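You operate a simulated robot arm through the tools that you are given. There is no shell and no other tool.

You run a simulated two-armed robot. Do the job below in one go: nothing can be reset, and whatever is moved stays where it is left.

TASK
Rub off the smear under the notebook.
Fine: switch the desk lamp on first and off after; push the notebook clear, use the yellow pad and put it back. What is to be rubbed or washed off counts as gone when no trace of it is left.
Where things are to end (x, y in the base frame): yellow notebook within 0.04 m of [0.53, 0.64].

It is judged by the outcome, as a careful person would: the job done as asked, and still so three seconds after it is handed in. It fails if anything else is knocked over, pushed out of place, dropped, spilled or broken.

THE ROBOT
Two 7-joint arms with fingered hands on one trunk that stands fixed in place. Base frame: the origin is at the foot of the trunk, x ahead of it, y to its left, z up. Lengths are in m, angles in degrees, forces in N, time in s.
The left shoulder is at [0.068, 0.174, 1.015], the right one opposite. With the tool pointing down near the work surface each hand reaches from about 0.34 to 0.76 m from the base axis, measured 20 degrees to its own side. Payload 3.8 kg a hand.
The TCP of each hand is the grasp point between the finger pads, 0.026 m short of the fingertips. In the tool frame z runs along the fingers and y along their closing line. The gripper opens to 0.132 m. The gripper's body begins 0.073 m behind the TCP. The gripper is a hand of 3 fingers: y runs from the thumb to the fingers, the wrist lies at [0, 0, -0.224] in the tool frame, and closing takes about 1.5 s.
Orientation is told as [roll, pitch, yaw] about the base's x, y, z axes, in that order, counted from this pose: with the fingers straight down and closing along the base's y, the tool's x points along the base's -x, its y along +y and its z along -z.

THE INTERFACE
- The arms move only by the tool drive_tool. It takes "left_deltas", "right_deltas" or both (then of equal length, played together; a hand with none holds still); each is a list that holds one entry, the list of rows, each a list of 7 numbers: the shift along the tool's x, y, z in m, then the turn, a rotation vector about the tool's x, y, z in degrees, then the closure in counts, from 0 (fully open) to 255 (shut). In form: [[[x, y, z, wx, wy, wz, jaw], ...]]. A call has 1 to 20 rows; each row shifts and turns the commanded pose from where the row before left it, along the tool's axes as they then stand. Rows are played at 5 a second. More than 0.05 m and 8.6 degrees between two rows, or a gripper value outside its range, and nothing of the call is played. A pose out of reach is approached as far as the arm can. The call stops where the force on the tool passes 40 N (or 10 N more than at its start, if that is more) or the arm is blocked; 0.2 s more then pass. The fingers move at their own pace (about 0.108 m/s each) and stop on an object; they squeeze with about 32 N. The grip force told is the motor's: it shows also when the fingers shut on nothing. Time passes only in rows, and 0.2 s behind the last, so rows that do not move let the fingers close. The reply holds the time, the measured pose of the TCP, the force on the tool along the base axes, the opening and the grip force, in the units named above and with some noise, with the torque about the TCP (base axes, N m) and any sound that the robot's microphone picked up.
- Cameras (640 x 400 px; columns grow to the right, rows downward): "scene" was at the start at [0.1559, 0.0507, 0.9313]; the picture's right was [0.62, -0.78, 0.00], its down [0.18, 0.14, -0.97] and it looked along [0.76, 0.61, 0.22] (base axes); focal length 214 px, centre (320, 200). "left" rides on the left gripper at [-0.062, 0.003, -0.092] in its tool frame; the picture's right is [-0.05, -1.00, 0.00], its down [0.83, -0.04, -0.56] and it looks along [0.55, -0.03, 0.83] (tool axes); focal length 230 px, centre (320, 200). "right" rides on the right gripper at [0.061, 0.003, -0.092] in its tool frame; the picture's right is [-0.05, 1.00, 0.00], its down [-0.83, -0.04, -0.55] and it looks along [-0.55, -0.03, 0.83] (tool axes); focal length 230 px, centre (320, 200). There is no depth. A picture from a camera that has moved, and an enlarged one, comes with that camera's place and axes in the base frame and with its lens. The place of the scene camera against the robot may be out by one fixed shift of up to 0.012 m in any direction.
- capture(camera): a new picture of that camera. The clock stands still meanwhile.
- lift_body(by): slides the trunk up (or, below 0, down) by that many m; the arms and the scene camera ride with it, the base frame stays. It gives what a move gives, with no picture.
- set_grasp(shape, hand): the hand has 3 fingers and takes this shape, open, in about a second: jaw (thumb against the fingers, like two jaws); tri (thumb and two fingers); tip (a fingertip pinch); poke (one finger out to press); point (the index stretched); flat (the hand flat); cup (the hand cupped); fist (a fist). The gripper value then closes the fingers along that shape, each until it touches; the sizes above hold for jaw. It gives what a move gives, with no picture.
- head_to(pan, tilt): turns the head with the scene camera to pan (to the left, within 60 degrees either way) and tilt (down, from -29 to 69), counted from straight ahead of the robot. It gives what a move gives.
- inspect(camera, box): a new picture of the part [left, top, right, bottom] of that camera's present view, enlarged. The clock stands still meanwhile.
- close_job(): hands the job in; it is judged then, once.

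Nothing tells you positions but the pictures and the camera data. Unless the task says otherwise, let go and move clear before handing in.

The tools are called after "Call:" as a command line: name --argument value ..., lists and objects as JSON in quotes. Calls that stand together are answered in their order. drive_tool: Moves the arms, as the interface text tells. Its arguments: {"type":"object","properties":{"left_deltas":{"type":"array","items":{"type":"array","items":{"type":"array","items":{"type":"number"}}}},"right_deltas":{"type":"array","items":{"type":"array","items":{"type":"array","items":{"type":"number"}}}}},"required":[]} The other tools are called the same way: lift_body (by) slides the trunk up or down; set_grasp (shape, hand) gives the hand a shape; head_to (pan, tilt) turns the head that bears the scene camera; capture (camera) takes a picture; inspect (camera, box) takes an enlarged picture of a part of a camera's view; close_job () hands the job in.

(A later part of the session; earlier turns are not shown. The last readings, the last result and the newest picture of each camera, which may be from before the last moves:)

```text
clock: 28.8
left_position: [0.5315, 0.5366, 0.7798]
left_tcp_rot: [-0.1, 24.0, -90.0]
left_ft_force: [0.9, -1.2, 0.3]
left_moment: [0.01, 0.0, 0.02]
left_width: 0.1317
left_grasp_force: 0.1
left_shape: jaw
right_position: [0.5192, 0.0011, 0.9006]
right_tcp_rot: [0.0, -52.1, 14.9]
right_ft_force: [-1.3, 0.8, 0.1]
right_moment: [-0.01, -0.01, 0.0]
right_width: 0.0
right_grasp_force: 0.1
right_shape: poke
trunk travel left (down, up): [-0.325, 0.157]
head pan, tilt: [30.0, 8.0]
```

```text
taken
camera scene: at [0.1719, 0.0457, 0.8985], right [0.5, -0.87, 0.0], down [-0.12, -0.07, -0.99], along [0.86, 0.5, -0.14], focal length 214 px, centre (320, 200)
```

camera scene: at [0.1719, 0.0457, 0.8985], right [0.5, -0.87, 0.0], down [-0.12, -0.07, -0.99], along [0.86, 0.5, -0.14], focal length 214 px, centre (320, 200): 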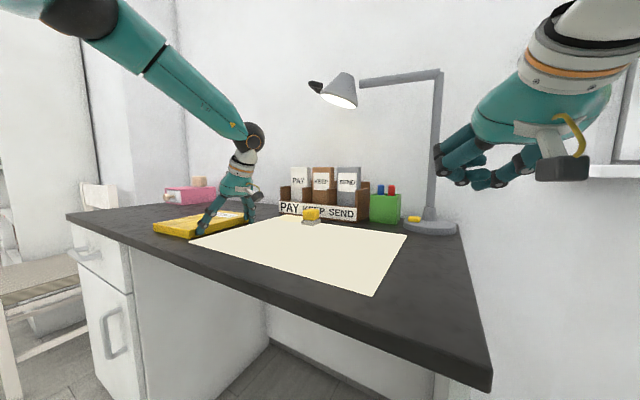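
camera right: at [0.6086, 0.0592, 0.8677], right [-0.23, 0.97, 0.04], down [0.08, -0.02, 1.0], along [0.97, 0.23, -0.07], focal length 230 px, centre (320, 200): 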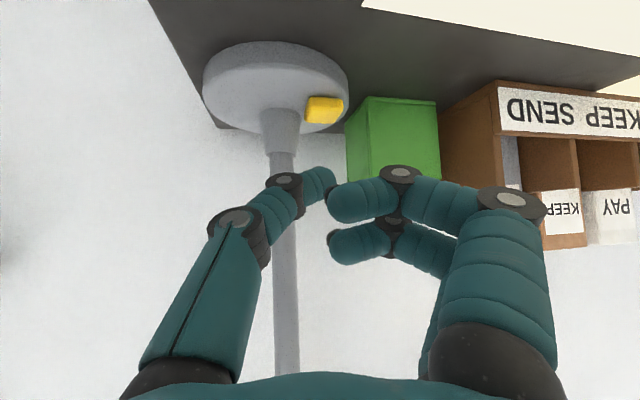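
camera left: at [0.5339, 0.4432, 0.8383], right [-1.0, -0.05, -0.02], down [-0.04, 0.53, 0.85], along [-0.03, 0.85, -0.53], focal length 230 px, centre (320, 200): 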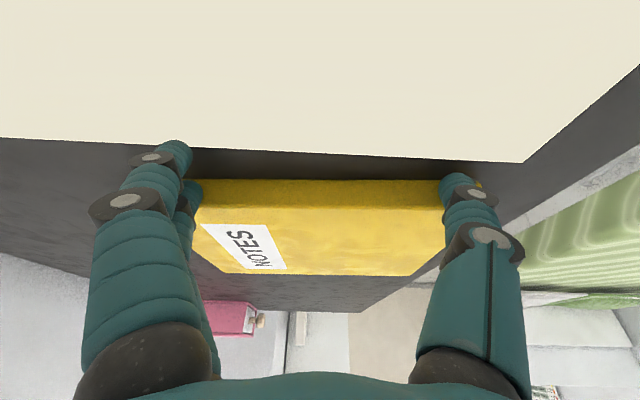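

The notebook's centre now reads about (0.53, 0.64). I'll back the left hand away, lift it, level it and look at the uncovered mat.

Call:
drive_tool --left_deltas '[[[-0.0228, 0, -0.0102, 0, 0, 0, 0], [-0.0228, 0, -0.0102, 0, 0, 0, 0], [0.0122, 0, -0.0274, 0, 0, 0, 0], [0.0122, 0, -0.0274, 0, 0, 0, 0], [0, 0, 0, 0, -8, 0, 0], [0, 0, 0, 0, -8, 0, 0], [0, 0, 0, 0, -8, 0, 0], [-0.03, 0, -0.03, 0, 0, 0, 0], [-0.03, 0, -0.03, 0, 0, 0, 0], [-0.03, 0, -0.03, 0, 0, 0, 0], [-0.03, 0, 0, 0, 0, 0, 0], [-0.03, 0, 0, 0, 0, 0, 0], [0, 0, 0, 0, 0, 0, 0]]]'

Call:
capture --camera "left"

Call:
head_to --pan 40 --tilt 20

Call:
capture --camera "scene"

Call:
inspect --camera "scene" --box '[200, 120, 420, 260]'

```text
clock: 31.6
left_position: [0.5334, 0.3297, 0.9239]
left_tcp_rot: [0.0, 0.0, -90.1]
left_ft_force: [0.6, -0.1, -0.4]
left_moment: [0.03, 0.0, 0.0]
left_width: 0.132
left_grasp_force: 0.0
left_shape: jaw
left hand out of reach, approached as far as the arm can: row 7
right_position: [0.5192, 0.0009, 0.9016]
right_tcp_rot: [0.0, -52.1, 15.0]
right_ft_force: [0.0, 1.0, 0.1]
right_moment: [0.0, 0.05, 0.0]
right_width: 0.0001
right_grasp_force: 0.0
right_shape: poke
trunk travel left (down, up): [-0.325, 0.157]
head pan, tilt: [30.0, 8.0]
```

```text
taken
camera left: at [0.5361, 0.2691, 1.0171], right [-1.0, -0.05, 0.0], down [-0.04, 0.83, 0.56], along [-0.03, 0.55, -0.83], focal length 230 px, centre (320, 200)
```

left: 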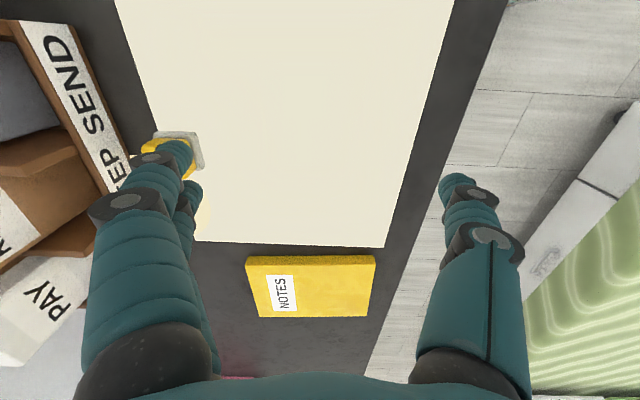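

```text
clock: 32.4
left_position: [0.5336, 0.3314, 0.9244]
left_tcp_rot: [-0.1, 0.1, -90.0]
left_ft_force: [0.5, 0.1, -0.5]
left_moment: [0.05, -0.03, 0.0]
left_width: 0.1322
left_grasp_force: 0.0
left_shape: jaw
right_position: [0.5184, 0.0011, 0.9011]
right_tcp_rot: [0.1, -52.1, 14.9]
right_ft_force: [-0.2, -0.3, -0.4]
right_moment: [0.04, 0.0, 0.02]
right_width: 0.0
right_grasp_force: 0.0
right_shape: poke
trunk travel left (down, up): [-0.325, 0.157]
head pan, tilt: [40.0, 20.0]
```

```text
taken
camera scene: at [0.1631, 0.0594, 0.879], right [0.64, -0.77, 0.0], down [-0.26, -0.22, -0.94], along [0.72, 0.6, -0.34], focal length 214 px, centre (320, 200)
```

scene: 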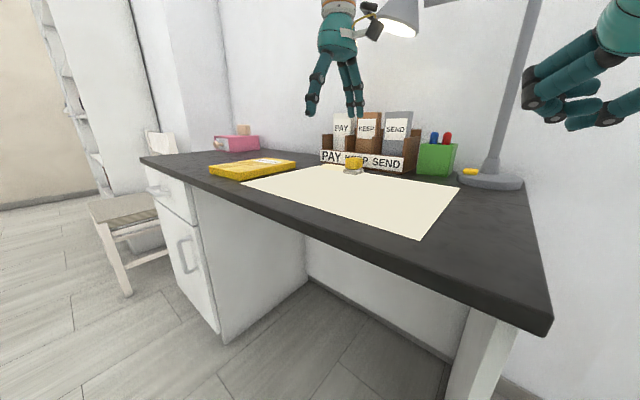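

```text
2.86 times, centred on (310, 190) of scene
camera zoom: at [0.1631, 0.0594, 0.879], right [0.64, -0.77, 0.0], down [-0.26, -0.22, -0.94], along [0.72, 0.6, -0.34], focal length 613 px, centre (349, 229)
```

zoom: 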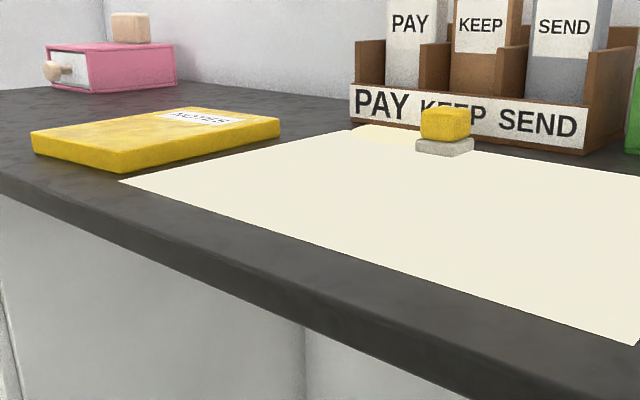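

The notebook sits as asked. No obvious smear shows on the mat except a faint yellowish patch near the pad, so I'll zoom in on the mat from both cameras.

Call:
inspect --camera "left" --box '[190, 80, 440, 250]'

Call:
inspect --camera "scene" --box '[300, 140, 400, 200]'

Call:
inspect --camera "left" --box '[120, 110, 240, 250]'

Call:
inspect --camera "scene" --box '[240, 165, 360, 225]'

```text
2.35 times, centred on (315, 165) of left
camera zoom: at [0.5361, 0.2693, 1.0171], right [-1.0, -0.05, 0.0], down [-0.04, 0.83, 0.56], along [-0.03, 0.55, -0.83], focal length 541 px, centre (332, 282)
```

zoom: 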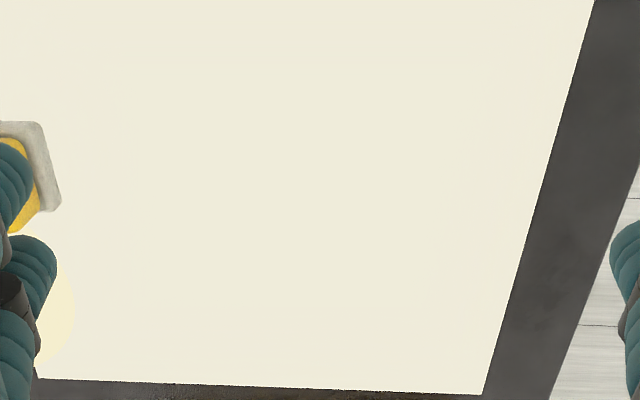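

```text
6.40 times, centred on (350, 170) of scene
camera zoom: at [0.1631, 0.0594, 0.879], right [0.64, -0.77, 0.0], down [-0.26, -0.22, -0.94], along [0.72, 0.6, -0.34], focal length 1373 px, centre (128, 392)
```

zoom: 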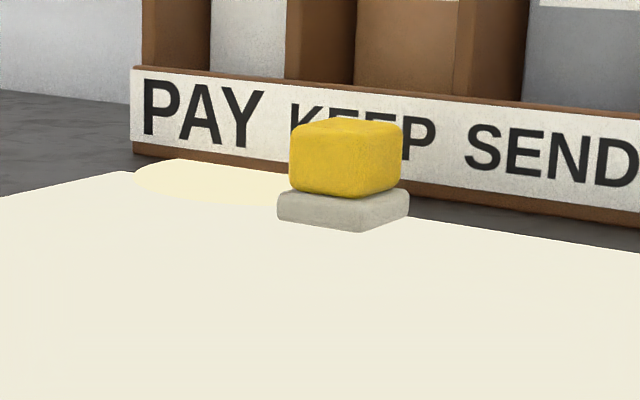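

```text
2.86 times, centred on (180, 180) of left
camera zoom: at [0.5361, 0.2693, 1.0171], right [-1.0, -0.05, 0.0], down [-0.04, 0.83, 0.56], along [-0.03, 0.55, -0.83], focal length 657 px, centre (720, 257)
```

zoom: 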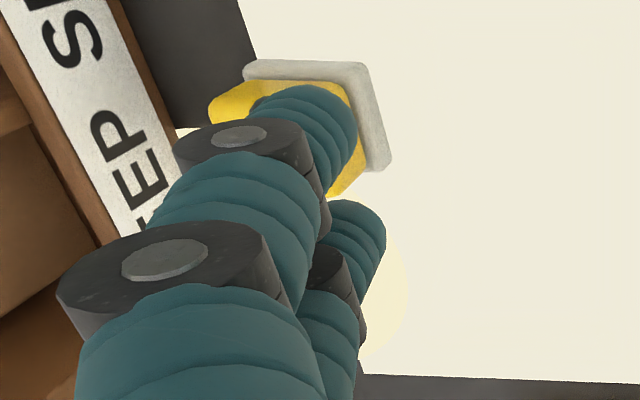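

```text
5.33 times, centred on (300, 195) of scene
camera zoom: at [0.1631, 0.0594, 0.879], right [0.64, -0.77, 0.0], down [-0.26, -0.22, -0.94], along [0.72, 0.6, -0.34], focal length 1144 px, centre (427, 227)
```

zoom: 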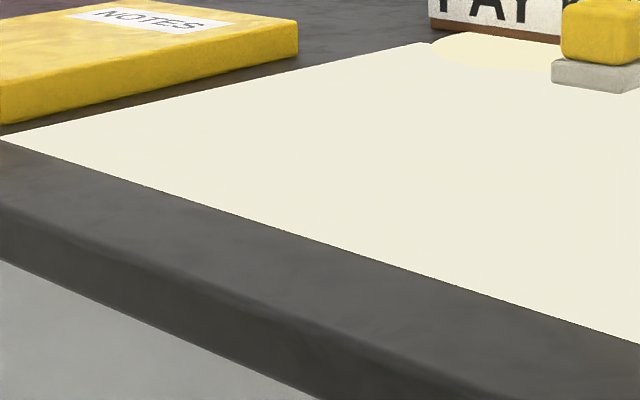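

The yellowish disc looks like the lamp's pool of light, since it runs onto the desk. I'll look closely at the former footprint (x 0.43–0.64, y 0.385–0.537) for a faint smear.

Call:
inspect --camera "left" --box '[210, 150, 310, 212]'

Call:
inspect --camera "left" --box '[300, 150, 400, 212]'

Call:
inspect --camera "left" --box '[210, 190, 310, 252]'

Call:
inspect --camera "left" --box '[300, 190, 400, 252]'

```text
6.40 times, centred on (260, 181) of left
camera zoom: at [0.5361, 0.2693, 1.0171], right [-1.0, -0.05, 0.0], down [-0.04, 0.83, 0.56], along [-0.03, 0.55, -0.83], focal length 1472 px, centre (704, 322)
```

zoom: 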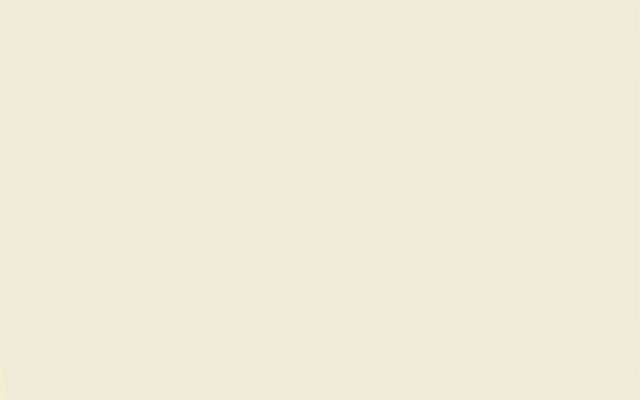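

```text
6.40 times, centred on (350, 181) of left
camera zoom: at [0.5361, 0.2693, 1.0171], right [-1.0, -0.05, 0.0], down [-0.04, 0.83, 0.56], along [-0.03, 0.55, -0.83], focal length 1472 px, centre (128, 322)
```

zoom: 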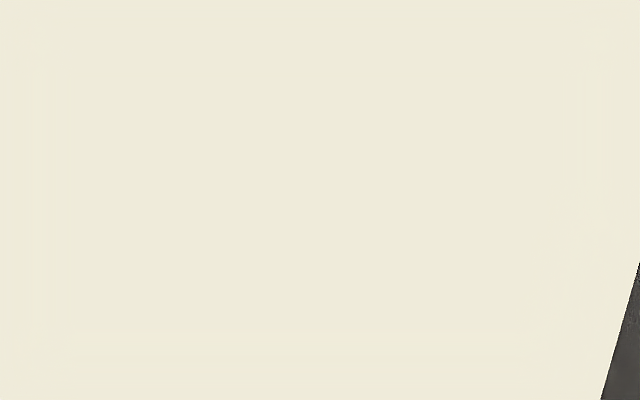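

```text
6.40 times, centred on (260, 221) of left
camera zoom: at [0.5361, 0.2693, 1.0171], right [-1.0, -0.05, 0.0], down [-0.04, 0.83, 0.56], along [-0.03, 0.55, -0.83], focal length 1472 px, centre (704, 66)
```

zoom: 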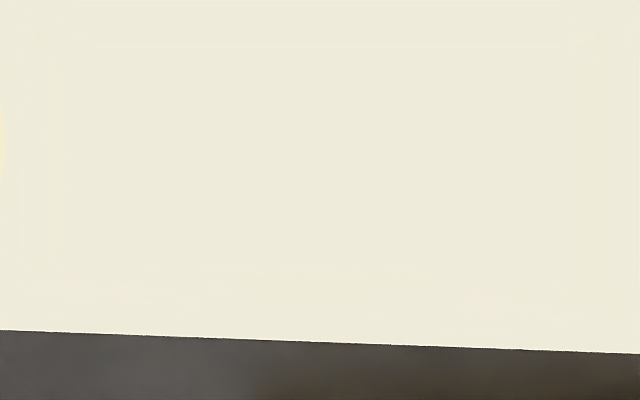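

```text
6.40 times, centred on (350, 221) of left
camera zoom: at [0.5361, 0.2693, 1.0171], right [-1.0, -0.05, 0.0], down [-0.04, 0.83, 0.56], along [-0.03, 0.55, -0.83], focal length 1472 px, centre (128, 66)
```

zoom: 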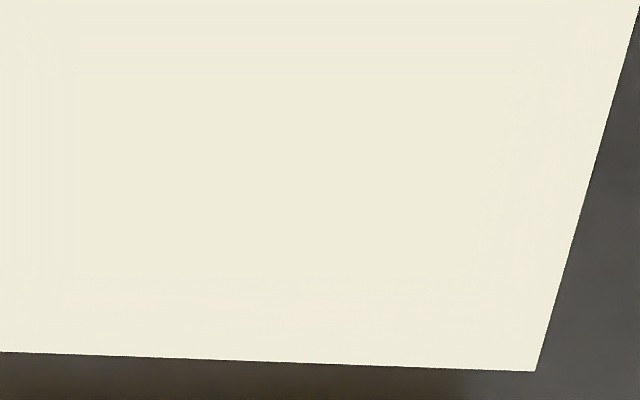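

The footprint on the mat looks clean, but the dark desk between the mat edge and the notebook has a brownish tint. I'll zoom in there.

Call:
inspect --camera "left" --box '[230, 235, 310, 275]'

Call:
inspect --camera "left" --box '[310, 235, 400, 275]'

Call:
inspect --camera "scene" --box '[200, 150, 310, 210]'

Call:
inspect --camera "left" --box '[200, 230, 420, 380]'

```text
8.00 times, centred on (270, 255) of left
camera zoom: at [0.5361, 0.2693, 1.0171], right [-1.0, -0.05, 0.0], down [-0.04, 0.83, 0.56], along [-0.03, 0.55, -0.83], focal length 1841 px, centre (720, -240)
```

zoom: 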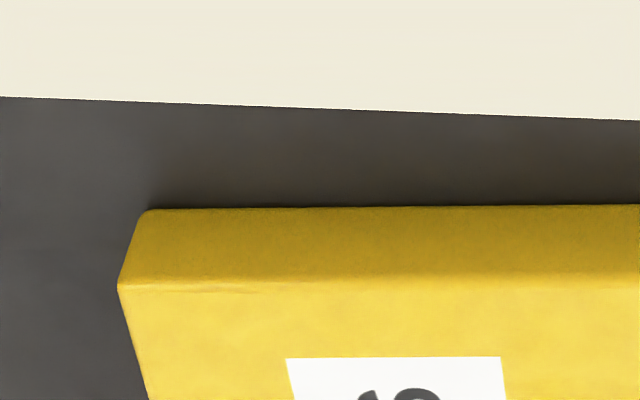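

```text
7.11 times, centred on (355, 255) of left
camera zoom: at [0.5361, 0.2693, 1.0171], right [-1.0, -0.05, 0.0], down [-0.04, 0.83, 0.56], along [-0.03, 0.55, -0.83], focal length 1636 px, centre (71, -191)
```

zoom: 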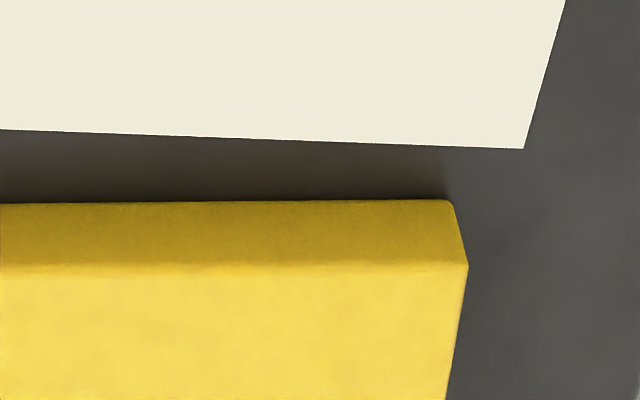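

```text
5.82 times, centred on (255, 180) of scene
camera zoom: at [0.1631, 0.0594, 0.879], right [0.64, -0.77, 0.0], down [-0.26, -0.22, -0.94], along [0.72, 0.6, -0.34], focal length 1248 px, centre (698, 316)
```

zoom: 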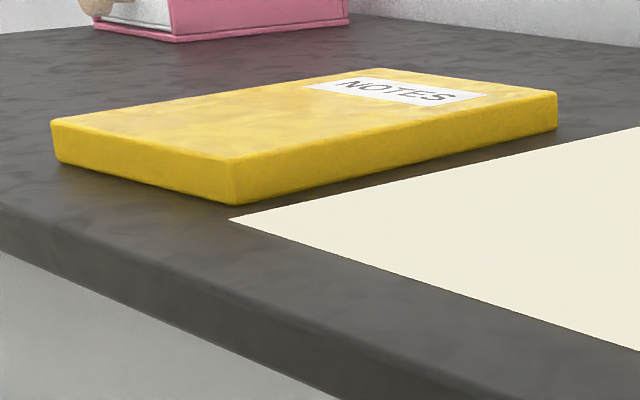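

```text
2.67 times, centred on (310, 305) of left
camera zoom: at [0.5361, 0.2693, 1.0171], right [-1.0, -0.05, 0.0], down [-0.04, 0.83, 0.56], along [-0.03, 0.55, -0.83], focal length 614 px, centre (347, -80)
```

zoom: 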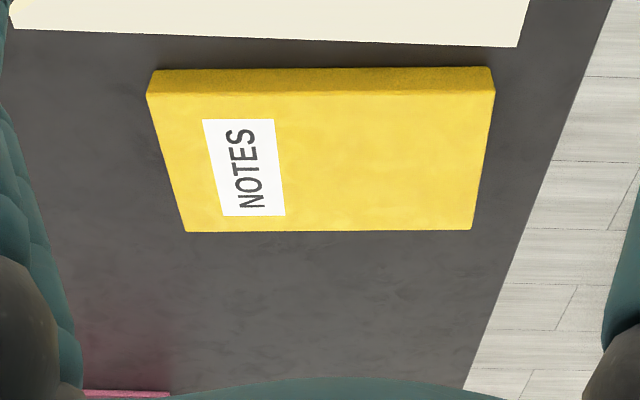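

The brown tint is only shade and colour bounce from the notebook. I'll bring the left camera much closer to the former footprint and also look across with the right camera.

Call:
drive_tool --left_deltas '[[[-0.02, 0, 0.03, 0, 0, 0, 0], [0, 0, 0.04, 0, 0, 0, 0], [0, 0, 0.04, 0, 0, 0, 0], [0, 0, 0, 0, 0, 0, 0]]]'

Call:
capture --camera "left"

Call:
inspect --camera "left" --box '[200, 100, 440, 250]'

Call:
capture --camera "right"

Call:
capture --camera "scene"

```text
clock: 33.4
left_position: [0.5353, 0.3094, 0.8117]
left_tcp_rot: [0.0, 0.0, -90.0]
left_ft_force: [0.2, -0.3, -0.2]
left_moment: [0.0, 0.03, -0.03]
left_width: 0.1321
left_grasp_force: 0.1
left_shape: jaw
right_position: [0.5191, 0.0014, 0.9015]
right_tcp_rot: [0.0, -52.1, 14.8]
right_ft_force: [-0.3, -0.5, 0.0]
right_moment: [0.04, 0.02, 0.04]
right_width: 0.0
right_grasp_force: 0.0
right_shape: poke
trunk travel left (down, up): [-0.325, 0.157]
head pan, tilt: [40.0, 20.0]
```

```text
taken
camera left: at [0.5364, 0.2479, 0.9055], right [-1.0, -0.05, 0.0], down [-0.04, 0.83, 0.56], along [-0.03, 0.55, -0.83], focal length 230 px, centre (320, 200)
```

left: 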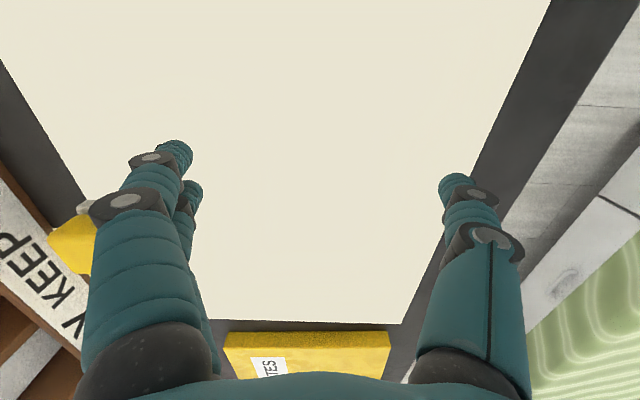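

```text
2.67 times, centred on (320, 175) of left
camera zoom: at [0.5364, 0.2479, 0.9055], right [-1.0, -0.05, 0.0], down [-0.04, 0.83, 0.56], along [-0.03, 0.55, -0.83], focal length 614 px, centre (320, 267)
```

zoom: 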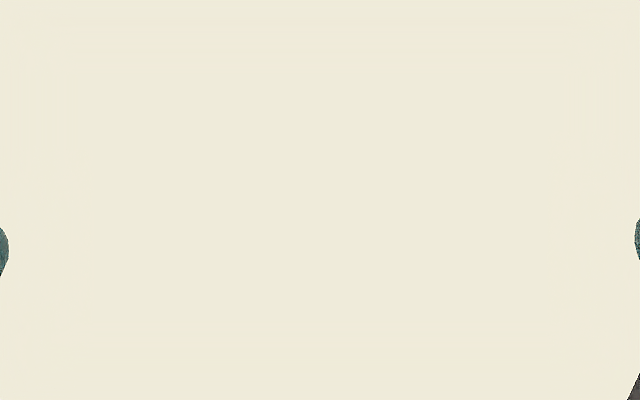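

```text
taken
camera right: at [0.4115, -0.025, 0.909], right [-0.23, 0.97, 0.04], down [0.08, -0.02, 1.0], along [0.97, 0.23, -0.07], focal length 230 px, centre (320, 200)
```

right: 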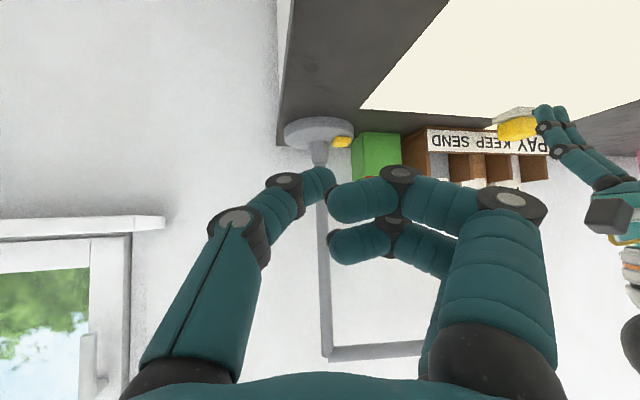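

```text
taken
camera scene: at [0.1629, 0.0592, 0.879], right [0.64, -0.77, 0.0], down [-0.26, -0.22, -0.94], along [0.72, 0.6, -0.34], focal length 214 px, centre (320, 200)
```

scene: 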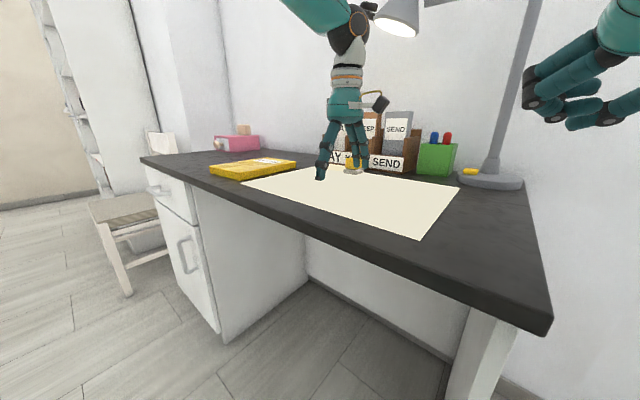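

I still see no mark from here. I'll raise the trunk to get steeper views with both the head and wrist cameras.

Call:
lift_body --by 0.15

Call:
head_to --pan 45 --tilt 35

Call:
inspect --camera "scene" --box '[200, 80, 440, 230]'

Call:
capture --camera "left"

Call:
inspect --camera "left" --box '[200, 100, 420, 240]'

```text
clock: 35.1
left_position: [0.5313, 0.3119, 1.0511]
left_tcp_rot: [9.4, 0.0, -89.8]
left_ft_force: [0.9, -0.3, -0.5]
left_moment: [-0.02, 0.01, 0.0]
left_width: 0.1322
left_grasp_force: 0.1
left_shape: jaw
right_position: [0.5205, 0.0016, 1.0481]
right_tcp_rot: [0.1, -51.8, 15.0]
right_ft_force: [0.2, -1.1, -0.8]
right_moment: [0.0, -0.03, 0.0]
right_width: 0.0002
right_grasp_force: 0.0
right_shape: poke
trunk travel left (down, up): [-0.475, 0.007]
head pan, tilt: [40.0, 20.0]
```

```text
clock: 35.9
left_position: [0.5311, 0.3114, 1.0537]
left_tcp_rot: [9.5, 0.0, -89.9]
left_ft_force: [0.0, 0.4, -0.3]
left_moment: [0.03, -0.01, -0.01]
left_width: 0.1318
left_grasp_force: 0.0
left_shape: jaw
right_position: [0.5209, 0.0004, 1.0509]
right_tcp_rot: [0.1, -52.1, 14.9]
right_ft_force: [-0.1, 0.0, -0.4]
right_moment: [0.02, 0.01, -0.04]
right_width: 0.0
right_grasp_force: 0.1
right_shape: poke
trunk travel left (down, up): [-0.475, 0.007]
head pan, tilt: [45.0, 35.0]
```

```text
2.67 times, centred on (320, 155) of scene
camera zoom: at [0.1736, 0.0618, 1.0391], right [0.71, -0.71, 0.0], down [-0.41, -0.41, -0.82], along [0.58, 0.58, -0.57], focal length 572 px, centre (320, 320)
```

zoom: 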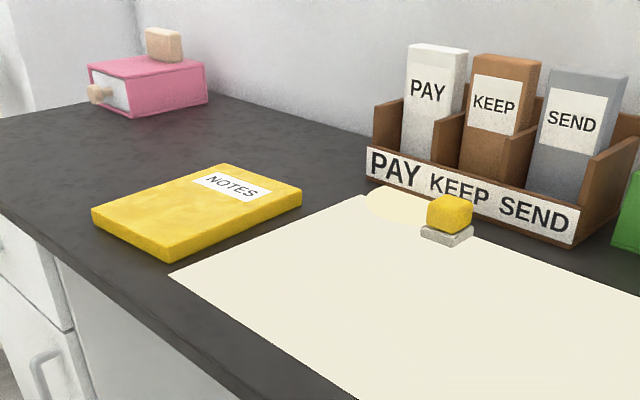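

```text
taken
camera left: at [0.5186, 0.2495, 1.1444], right [-0.98, -0.05, -0.17], down [-0.14, 0.83, 0.54], along [0.11, 0.55, -0.82], focal length 230 px, centre (320, 200)
```

left: 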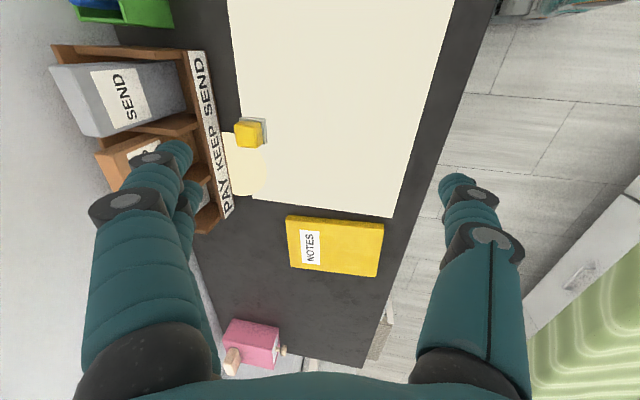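

```text
2.86 times, centred on (310, 170) of left
camera zoom: at [0.5186, 0.2495, 1.1444], right [-0.98, -0.05, -0.17], down [-0.14, 0.83, 0.54], along [0.11, 0.55, -0.82], focal length 657 px, centre (349, 286)
```

zoom: 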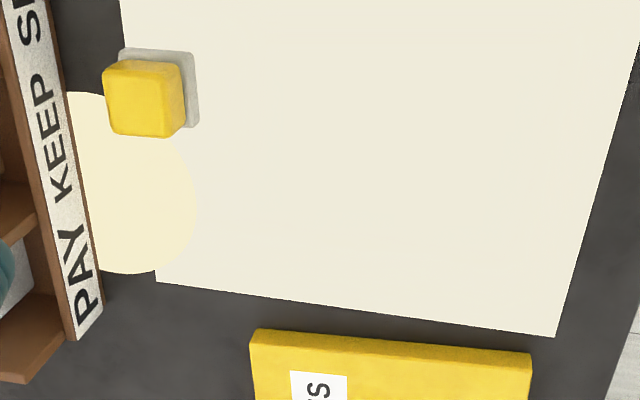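

The yellowish disc is clearly the lamp's spot of light: a plain circle that passes under the dish and the rack. I'll zoom once more on the footprint from this steeper view.

Call:
inspect --camera "left" --box '[280, 138, 400, 213]'

Call:
inspect --camera "left" --box '[310, 150, 370, 188]'

Call:
inspect --camera "left" --box '[240, 0, 440, 125]'

Call:
inspect --camera "scene" --box '[260, 150, 380, 230]'

```text
5.33 times, centred on (340, 176) of left
camera zoom: at [0.5186, 0.2495, 1.1444], right [-0.98, -0.05, -0.17], down [-0.14, 0.83, 0.54], along [0.11, 0.55, -0.82], focal length 1227 px, centre (213, 331)
```

zoom: 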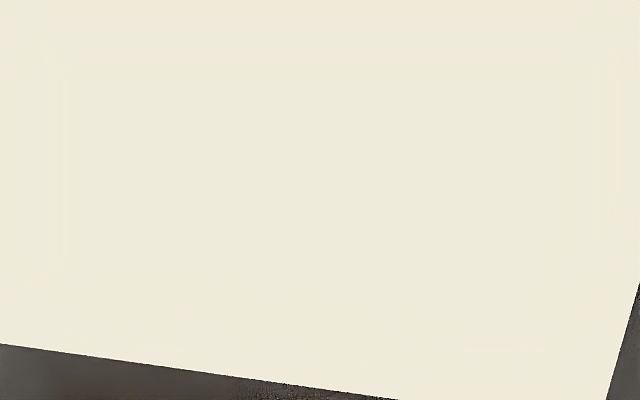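

```text
10.53 times, centred on (340, 169) of left
camera zoom: at [0.5186, 0.2495, 1.1444], right [-0.98, -0.05, -0.17], down [-0.14, 0.83, 0.54], along [0.11, 0.55, -0.82], focal length 2422 px, centre (110, 526)
```

zoom: 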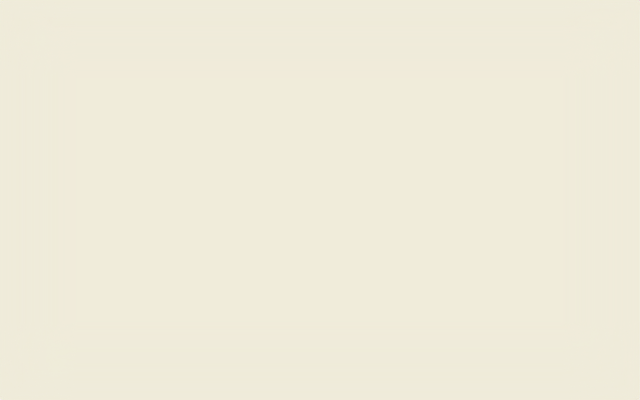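

```text
3.20 times, centred on (340, 62) of left
camera zoom: at [0.5186, 0.2495, 1.1444], right [-0.98, -0.05, -0.17], down [-0.14, 0.83, 0.54], along [0.11, 0.55, -0.82], focal length 736 px, centre (256, 640)
```

zoom: 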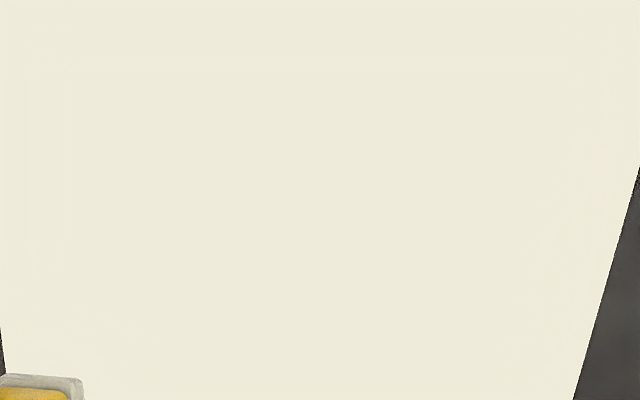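

```text
5.00 times, centred on (320, 190) of scene
camera zoom: at [0.1736, 0.0618, 1.0391], right [0.71, -0.71, 0.0], down [-0.41, -0.41, -0.82], along [0.58, 0.58, -0.57], focal length 1072 px, centre (320, 250)
```

zoom: 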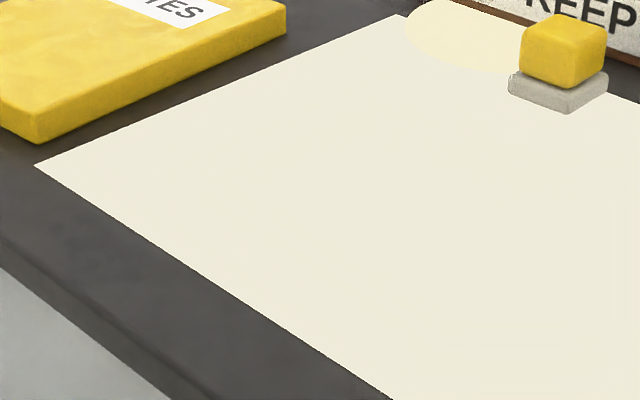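

The mat looks uniform even up close, so the smear is too faint for my cameras. I'll clean the whole former footprint thoroughly with the pad. First I'll pull the left hand back and turn it to yaw 0, then lower the trunk.

Call:
drive_tool --left_deltas '[[[0.006, -0.024, 0, -4.75, 0, 0, 0], [0.006, -0.024, 0, -4.75, 0, 0, 0], [0.006, -0.024, 0, 0, 0, 0, 0], [0.006, -0.024, 0, 0, 0, 0, 0], [0.006, -0.024, 0, 0, 0, 0, 0], [0, 0, 0, 0, 0, -8.18, 0], [0, 0, 0, 0, 0, -8.18, 0], [0, 0, 0, 0, 0, -8.18, 0], [0, 0, 0, 0, 0, -8.18, 0], [0, 0, 0, 0, 0, -8.18, 0], [0, 0, 0, 0, 0, -8.18, 0], [0, 0, 0, 0, 0, -8.18, 0], [0, 0, 0, 0, 0, -8.18, 0], [0, 0, 0, 0, 0, -8.18, 0], [0, 0, 0, 0, 0, -8.18, 0], [0, 0, 0, 0, 0, -8.18, 0], [0, 0, 0, 0, 0, 0, 0]]]'

Call:
lift_body --by -0.08

```text
clock: 39.5
left_position: [0.4168, 0.3415, 1.0201]
left_tcp_rot: [0.0, -19.1, 0.3]
left_ft_force: [0.5, -0.6, 0.2]
left_moment: [0.03, 0.01, -0.03]
left_width: 0.1322
left_grasp_force: 0.1
left_shape: jaw
right_position: [0.5202, 0.0009, 1.0495]
right_tcp_rot: [0.1, -52.1, 14.9]
right_ft_force: [-0.1, 0.4, 0.3]
right_moment: [-0.01, 0.01, -0.01]
right_width: 0.0
right_grasp_force: 0.1
right_shape: poke
trunk travel left (down, up): [-0.475, 0.007]
head pan, tilt: [45.0, 35.0]
```

```text
clock: 40.6
left_position: [0.4155, 0.3401, 0.9386]
left_tcp_rot: [0.2, -19.0, 0.1]
left_ft_force: [1.5, 0.1, -0.4]
left_moment: [-0.01, -0.02, 0.01]
left_width: 0.132
left_grasp_force: 0.0
left_shape: jaw
right_position: [0.5194, 0.001, 0.9704]
right_tcp_rot: [0.0, -52.2, 14.9]
right_ft_force: [0.4, -0.2, -0.2]
right_moment: [0.01, 0.01, -0.01]
right_width: 0.0003
right_grasp_force: 0.1
right_shape: poke
trunk travel left (down, up): [-0.395, 0.087]
head pan, tilt: [45.0, 35.0]
```

Both hands are riding down as expected. I'll lower the trunk the rest of the way and check the view of the pad.

Call:
lift_body --by -0.07

Call:
capture --camera "left"

Call:
head_to --pan 35 --tilt 15

Call:
capture --camera "scene"

```text
clock: 41.7
left_position: [0.4161, 0.3417, 0.8692]
left_tcp_rot: [0.0, -18.9, 0.0]
left_ft_force: [0.6, -0.3, -0.2]
left_moment: [-0.01, 0.0, 0.0]
left_width: 0.1321
left_grasp_force: 0.1
left_shape: jaw
right_position: [0.5191, 0.001, 0.8994]
right_tcp_rot: [0.0, -52.1, 14.9]
right_ft_force: [0.1, 0.2, 0.0]
right_moment: [0.0, 0.0, -0.02]
right_width: 0.0001
right_grasp_force: 0.1
right_shape: poke
trunk travel left (down, up): [-0.325, 0.157]
head pan, tilt: [45.0, 35.0]
```

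```text
taken
camera left: at [0.4436, 0.3441, 0.9768], right [0.05, -1.0, 0.02], down [-0.97, -0.04, 0.25], along [-0.25, -0.03, -0.97], focal length 230 px, centre (320, 200)
```

left: 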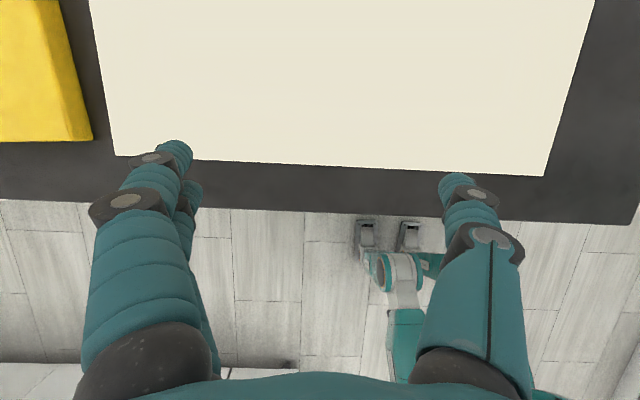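

```text
clock: 42.5
left_position: [0.4163, 0.3417, 0.8691]
left_tcp_rot: [0.1, -18.9, -0.1]
left_ft_force: [-0.1, 0.2, -0.2]
left_moment: [0.02, -0.01, 0.03]
left_width: 0.1318
left_grasp_force: 0.1
left_shape: jaw
right_position: [0.5197, 0.0011, 0.9]
right_tcp_rot: [0.0, -52.1, 14.9]
right_ft_force: [-1.0, -0.1, -0.4]
right_moment: [0.01, 0.03, -0.02]
right_width: 0.0
right_grasp_force: 0.0
right_shape: poke
trunk travel left (down, up): [-0.325, 0.157]
head pan, tilt: [35.0, 15.0]
```

```text
taken
camera scene: at [0.1682, 0.0531, 0.8871], right [0.57, -0.82, 0.0], down [-0.21, -0.15, -0.97], along [0.79, 0.55, -0.26], focal length 214 px, centre (320, 200)
```

scene: 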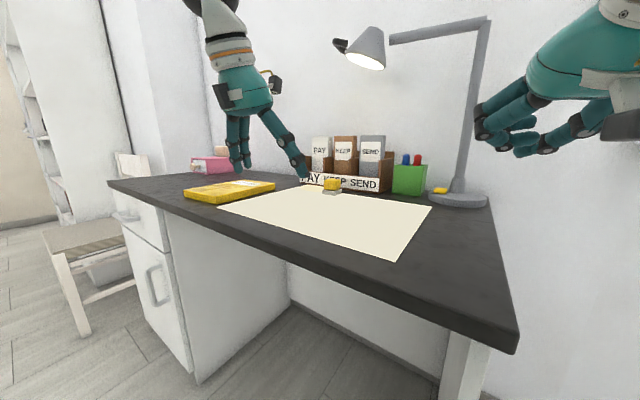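

The hand is ready near (0.416, 0.342, 0.869). I'll tilt it forward to 30° and bring it above the pad from the near side.

Call:
drive_tool --left_deltas '[[[0, 0, 0, 0, -5.5, 0, 0], [0, 0, 0, 0, -5.5, 0, 0], [-0.0349, 0.0065, 0.0209, 0, 0, 0, 0], [-0.0349, 0.0065, 0.0209, 0, 0, 0, 0], [-0.0349, 0.0065, 0.0209, 0, 0, 0, 0], [-0.0349, 0.0065, 0.0209, 0, 0, 0, 0], [-0.0349, 0.0065, 0.0209, 0, 0, 0, 0], [-0.0349, 0.0065, 0.0209, 0, 0, 0, 0], [0, 0, 0, 0, 0, 0, 0]]]'

Call:
capture --camera "left"

Call:
capture --camera "scene"

Call:
capture --camera "right"

```text
clock: 44.5
left_position: [0.6623, 0.3802, 0.8661]
left_tcp_rot: [0.0, -30.1, 0.0]
left_ft_force: [0.2, 0.3, -0.1]
left_moment: [-0.01, 0.02, -0.05]
left_width: 0.1321
left_grasp_force: 0.0
left_shape: jaw
right_position: [0.5198, 0.0017, 0.901]
right_tcp_rot: [0.0, -52.1, 14.9]
right_ft_force: [-0.4, 0.3, 0.0]
right_moment: [0.0, -0.01, -0.04]
right_width: 0.0
right_grasp_force: 0.0
right_shape: poke
trunk travel left (down, up): [-0.325, 0.157]
head pan, tilt: [35.0, 15.0]
```

```text
taken
camera left: at [0.6684, 0.3824, 0.9775], right [0.04, -1.0, 0.03], down [-1.0, -0.04, 0.06], along [-0.06, -0.03, -1.0], focal length 230 px, centre (320, 200)
```

left: 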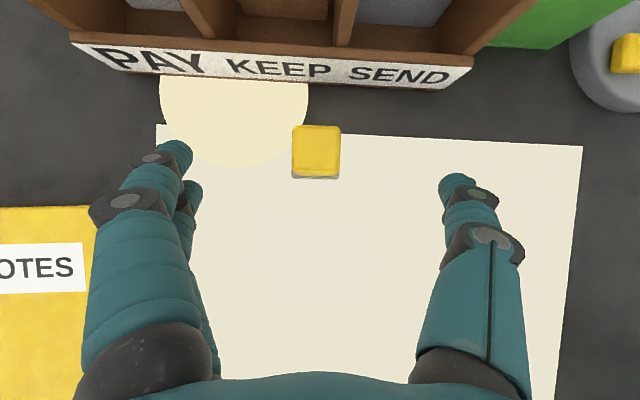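

```text
taken
camera scene: at [0.168, 0.0531, 0.8872], right [0.57, -0.82, 0.0], down [-0.21, -0.15, -0.97], along [0.79, 0.55, -0.26], focal length 214 px, centre (320, 200)
```

scene: 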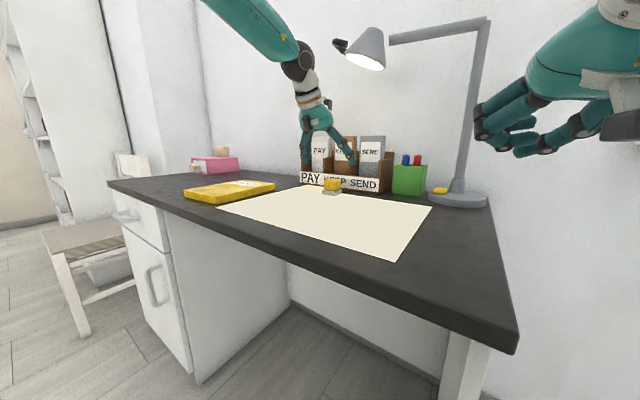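

```text
taken
camera right: at [0.4125, -0.0253, 0.9075], right [-0.23, 0.97, 0.04], down [0.08, -0.02, 1.0], along [0.97, 0.23, -0.07], focal length 230 px, centre (320, 200)
```

right: 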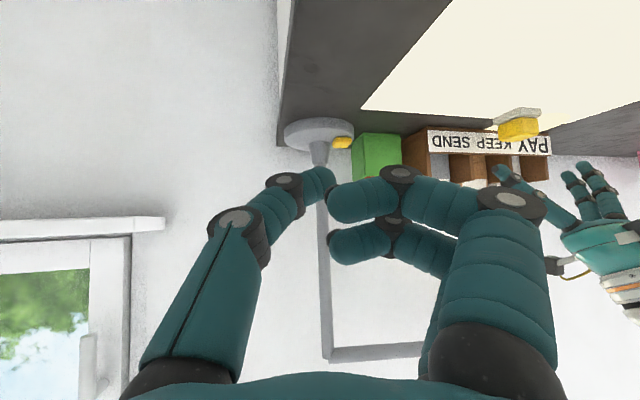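

The pad centre is at about (0.697, 0.382), with a 0.04 m square top. I'll zoom on the pad and dish to get their heights before descending.

Call:
inspect --camera "scene" --box '[300, 165, 364, 205]'

Call:
inspect --camera "right" --box '[480, 90, 576, 150]'

```text
10.00 times, centred on (332, 185) of scene
camera zoom: at [0.168, 0.0531, 0.8872], right [0.57, -0.82, 0.0], down [-0.21, -0.15, -0.97], along [0.79, 0.55, -0.26], focal length 2145 px, centre (200, 350)
```

zoom: 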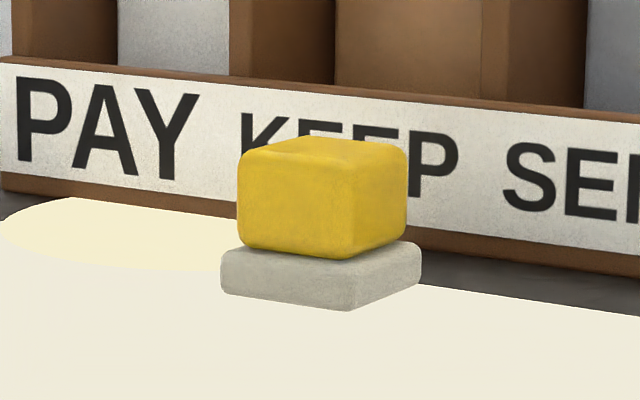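

```text
6.67 times, centred on (528, 120) of right
camera zoom: at [0.4125, -0.0253, 0.9075], right [-0.23, 0.97, 0.04], down [0.08, -0.02, 1.0], along [0.97, 0.23, -0.07], focal length 1534 px, centre (-1067, 733)
```

zoom: 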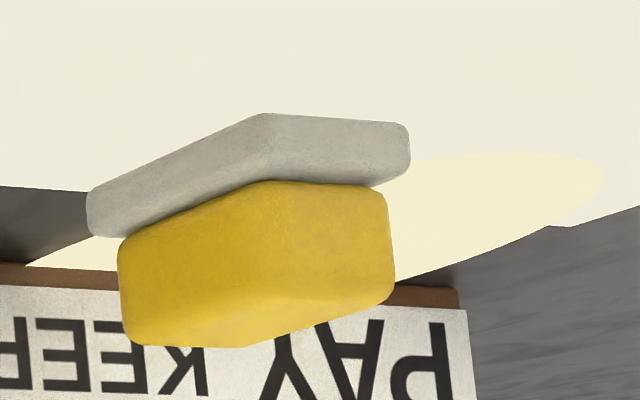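

The desk top is nearer z 0.748, the holder's top about 0.764 and the pad's top about 0.80. I'll lower the open fingers around the pad, keeping the tips above the holder.

Call:
drive_tool --left_deltas '[[[0.0039, 0.0005, 0.0232, 0, 0, 0, 0], [0.0039, 0.0005, 0.0232, 0, 0, 0, 0], [0.0039, 0.0005, 0.0232, 0, 0, 0, 0], [0, 0, 0, 0, 0, 0, 0]]]'

Call:
capture --camera "left"

Call:
inspect --camera "scene" --box '[284, 140, 380, 200]'

Call:
inspect --camera "right" --box '[460, 80, 620, 180]'

```text
clock: 45.5
left_position: [0.6849, 0.3817, 0.7985]
left_tcp_rot: [0.1, -30.0, 0.0]
left_ft_force: [-0.4, 0.4, 0.2]
left_moment: [-0.01, -0.01, 0.03]
left_width: 0.132
left_grasp_force: 0.1
left_shape: jaw
right_position: [0.5198, 0.0003, 0.8992]
right_tcp_rot: [-0.1, -52.1, 14.9]
right_ft_force: [0.3, 0.1, 0.1]
right_moment: [0.01, 0.02, 0.04]
right_width: 0.0001
right_grasp_force: 0.0
right_shape: poke
trunk travel left (down, up): [-0.325, 0.157]
head pan, tilt: [35.0, 15.0]
```

```text
taken
camera left: at [0.6921, 0.3848, 0.9091], right [0.05, -1.0, 0.02], down [-1.0, -0.04, 0.06], along [-0.06, -0.03, -1.0], focal length 230 px, centre (320, 200)
```

left: 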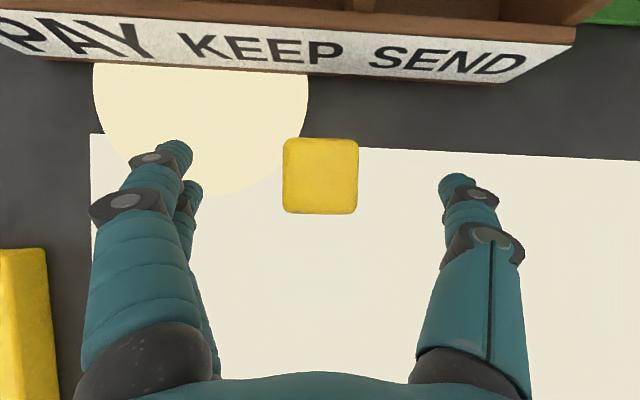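

```text
6.67 times, centred on (332, 170) of scene
camera zoom: at [0.1681, 0.053, 0.8872], right [0.57, -0.82, 0.0], down [-0.21, -0.15, -0.97], along [0.79, 0.55, -0.26], focal length 1430 px, centre (240, 400)
```

zoom: 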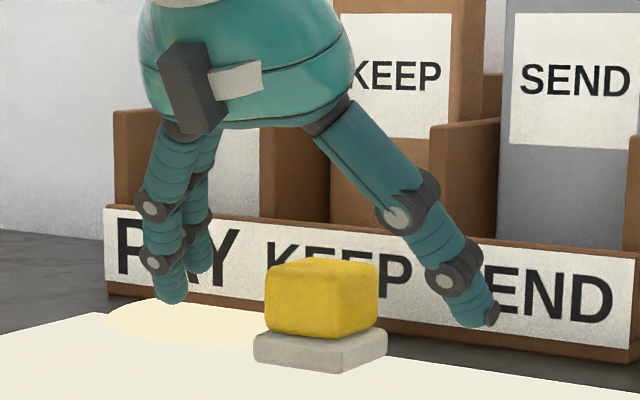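

```text
4.00 times, centred on (540, 130) of right
camera zoom: at [0.4126, -0.0254, 0.9074], right [-0.23, 0.97, 0.04], down [0.08, -0.02, 1.0], along [0.97, 0.23, -0.07], focal length 920 px, centre (-560, 480)
```

zoom: 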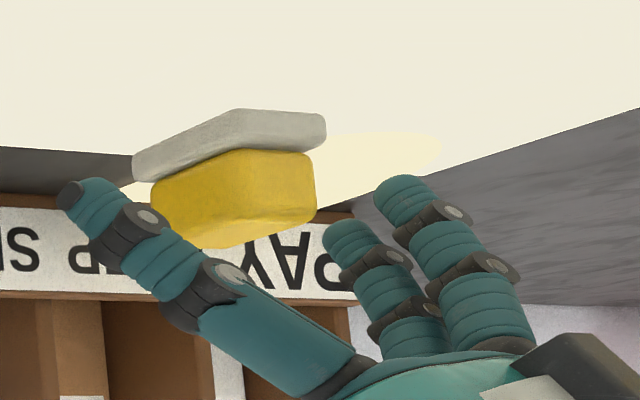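

The fingers straddle the pad evenly, with the tips just above the holder. Closing.

Call:
drive_tool --left_deltas '[[[0, 0, 0, 0, 0, 0, 120], [0, 0, 0, 0, 0, 0, 180], [0, 0, 0, 0, 0, 0, 255], [0, 0, 0, 0, 0, 0, 255], [0, 0, 0, 0, 0, 0, 255], [0, 0, 0, 0, 0, 0, 255], [0, 0, 0, 0, 0, 0, 255], [0, 0, 0, 0, 0, 0, 255]]]'

Call:
capture --camera "left"

Call:
inspect --camera "scene" --box '[284, 140, 380, 200]'

```text
clock: 47.4
left_position: [0.6849, 0.3827, 0.7984]
left_tcp_rot: [0.0, -30.0, 0.0]
left_ft_force: [-0.2, -0.1, -0.4]
left_moment: [0.01, 0.0, -0.01]
left_width: 0.0378
left_grasp_force: 32.3
left_shape: jaw
right_position: [0.5204, 0.0004, 0.9002]
right_tcp_rot: [0.0, -52.0, 15.0]
right_ft_force: [0.6, -0.5, 0.0]
right_moment: [0.01, -0.02, -0.02]
right_width: 0.0004
right_grasp_force: 0.1
right_shape: poke
trunk travel left (down, up): [-0.325, 0.157]
head pan, tilt: [35.0, 15.0]
```

```text
taken
camera left: at [0.6922, 0.3848, 0.9091], right [0.05, -1.0, 0.03], down [-1.0, -0.04, 0.07], along [-0.06, -0.03, -1.0], focal length 230 px, centre (320, 200)
```

left: 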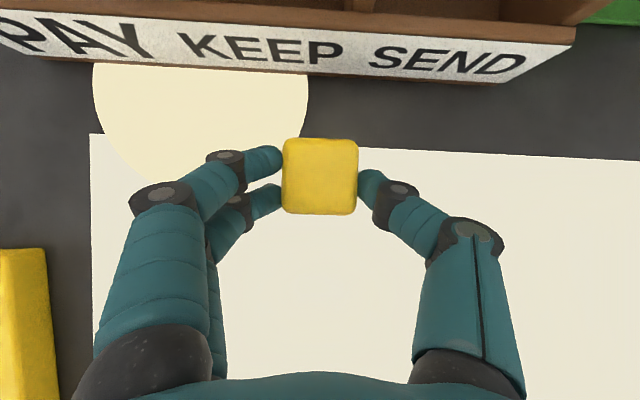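

```text
6.67 times, centred on (332, 170) of scene
camera zoom: at [0.1683, 0.0531, 0.8871], right [0.57, -0.82, 0.0], down [-0.21, -0.15, -0.97], along [0.79, 0.55, -0.26], focal length 1430 px, centre (240, 400)
```

zoom: 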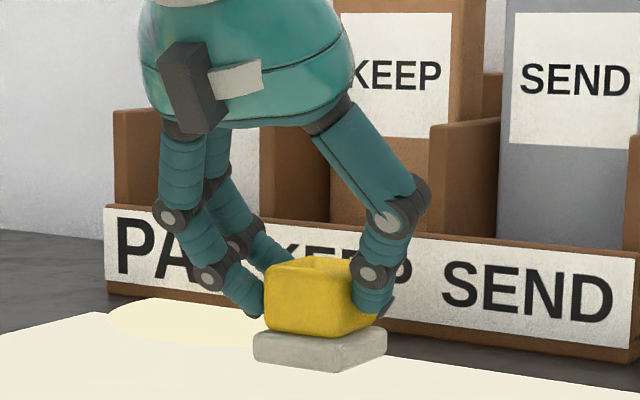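

The pad is held (width 0.038, 32 N). I'll lift it straight up and check that the holder stays put.

Call:
drive_tool --left_deltas '[[[-0.0125, 0, -0.02165, 0, 0, 0, 255], [-0.0125, 0, -0.02165, 0, 0, 0, 255], [0, 0, 0, 0, 0, 0, 255]]]'

Call:
inspect --camera "scene" --box '[270, 130, 382, 200]'

Call:
inspect --camera "right" --box '[460, 80, 620, 180]'

```text
clock: 48.1
left_position: [0.6864, 0.3817, 0.8487]
left_tcp_rot: [0.1, -30.0, 0.1]
left_ft_force: [-0.2, -0.2, -0.4]
left_moment: [0.01, -0.01, -0.01]
left_width: 0.0377
left_grasp_force: 32.1
left_shape: jaw
right_position: [0.5202, 0.0014, 0.9001]
right_tcp_rot: [-0.1, -52.1, 14.8]
right_ft_force: [-0.9, -0.1, -0.4]
right_moment: [-0.02, 0.02, 0.01]
right_width: 0.0001
right_grasp_force: 0.0
right_shape: poke
trunk travel left (down, up): [-0.325, 0.157]
head pan, tilt: [35.0, 15.0]
```

```text
5.71 times, centred on (326, 165) of scene
camera zoom: at [0.1683, 0.0531, 0.8871], right [0.57, -0.82, 0.0], down [-0.21, -0.15, -0.97], along [0.79, 0.55, -0.26], focal length 1226 px, centre (286, 400)
```

zoom: 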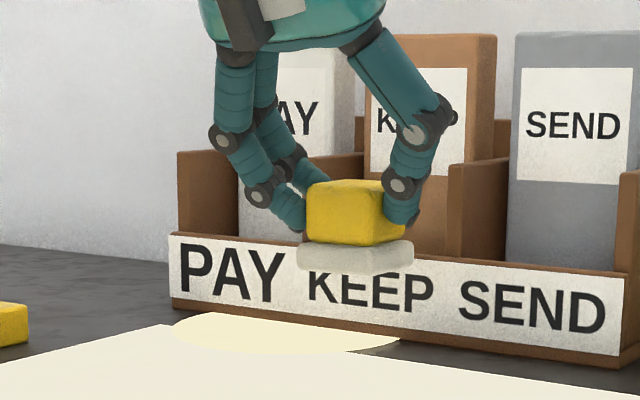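

```text
4.00 times, centred on (540, 130) of right
camera zoom: at [0.4128, -0.0252, 0.9073], right [-0.23, 0.97, 0.04], down [0.08, -0.02, 1.0], along [0.97, 0.23, -0.07], focal length 920 px, centre (-560, 480)
```

zoom: 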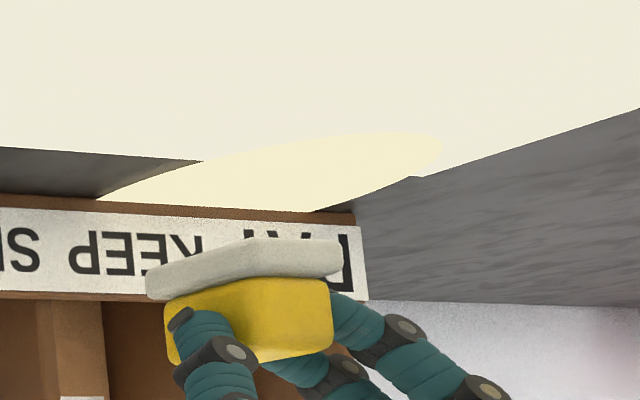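

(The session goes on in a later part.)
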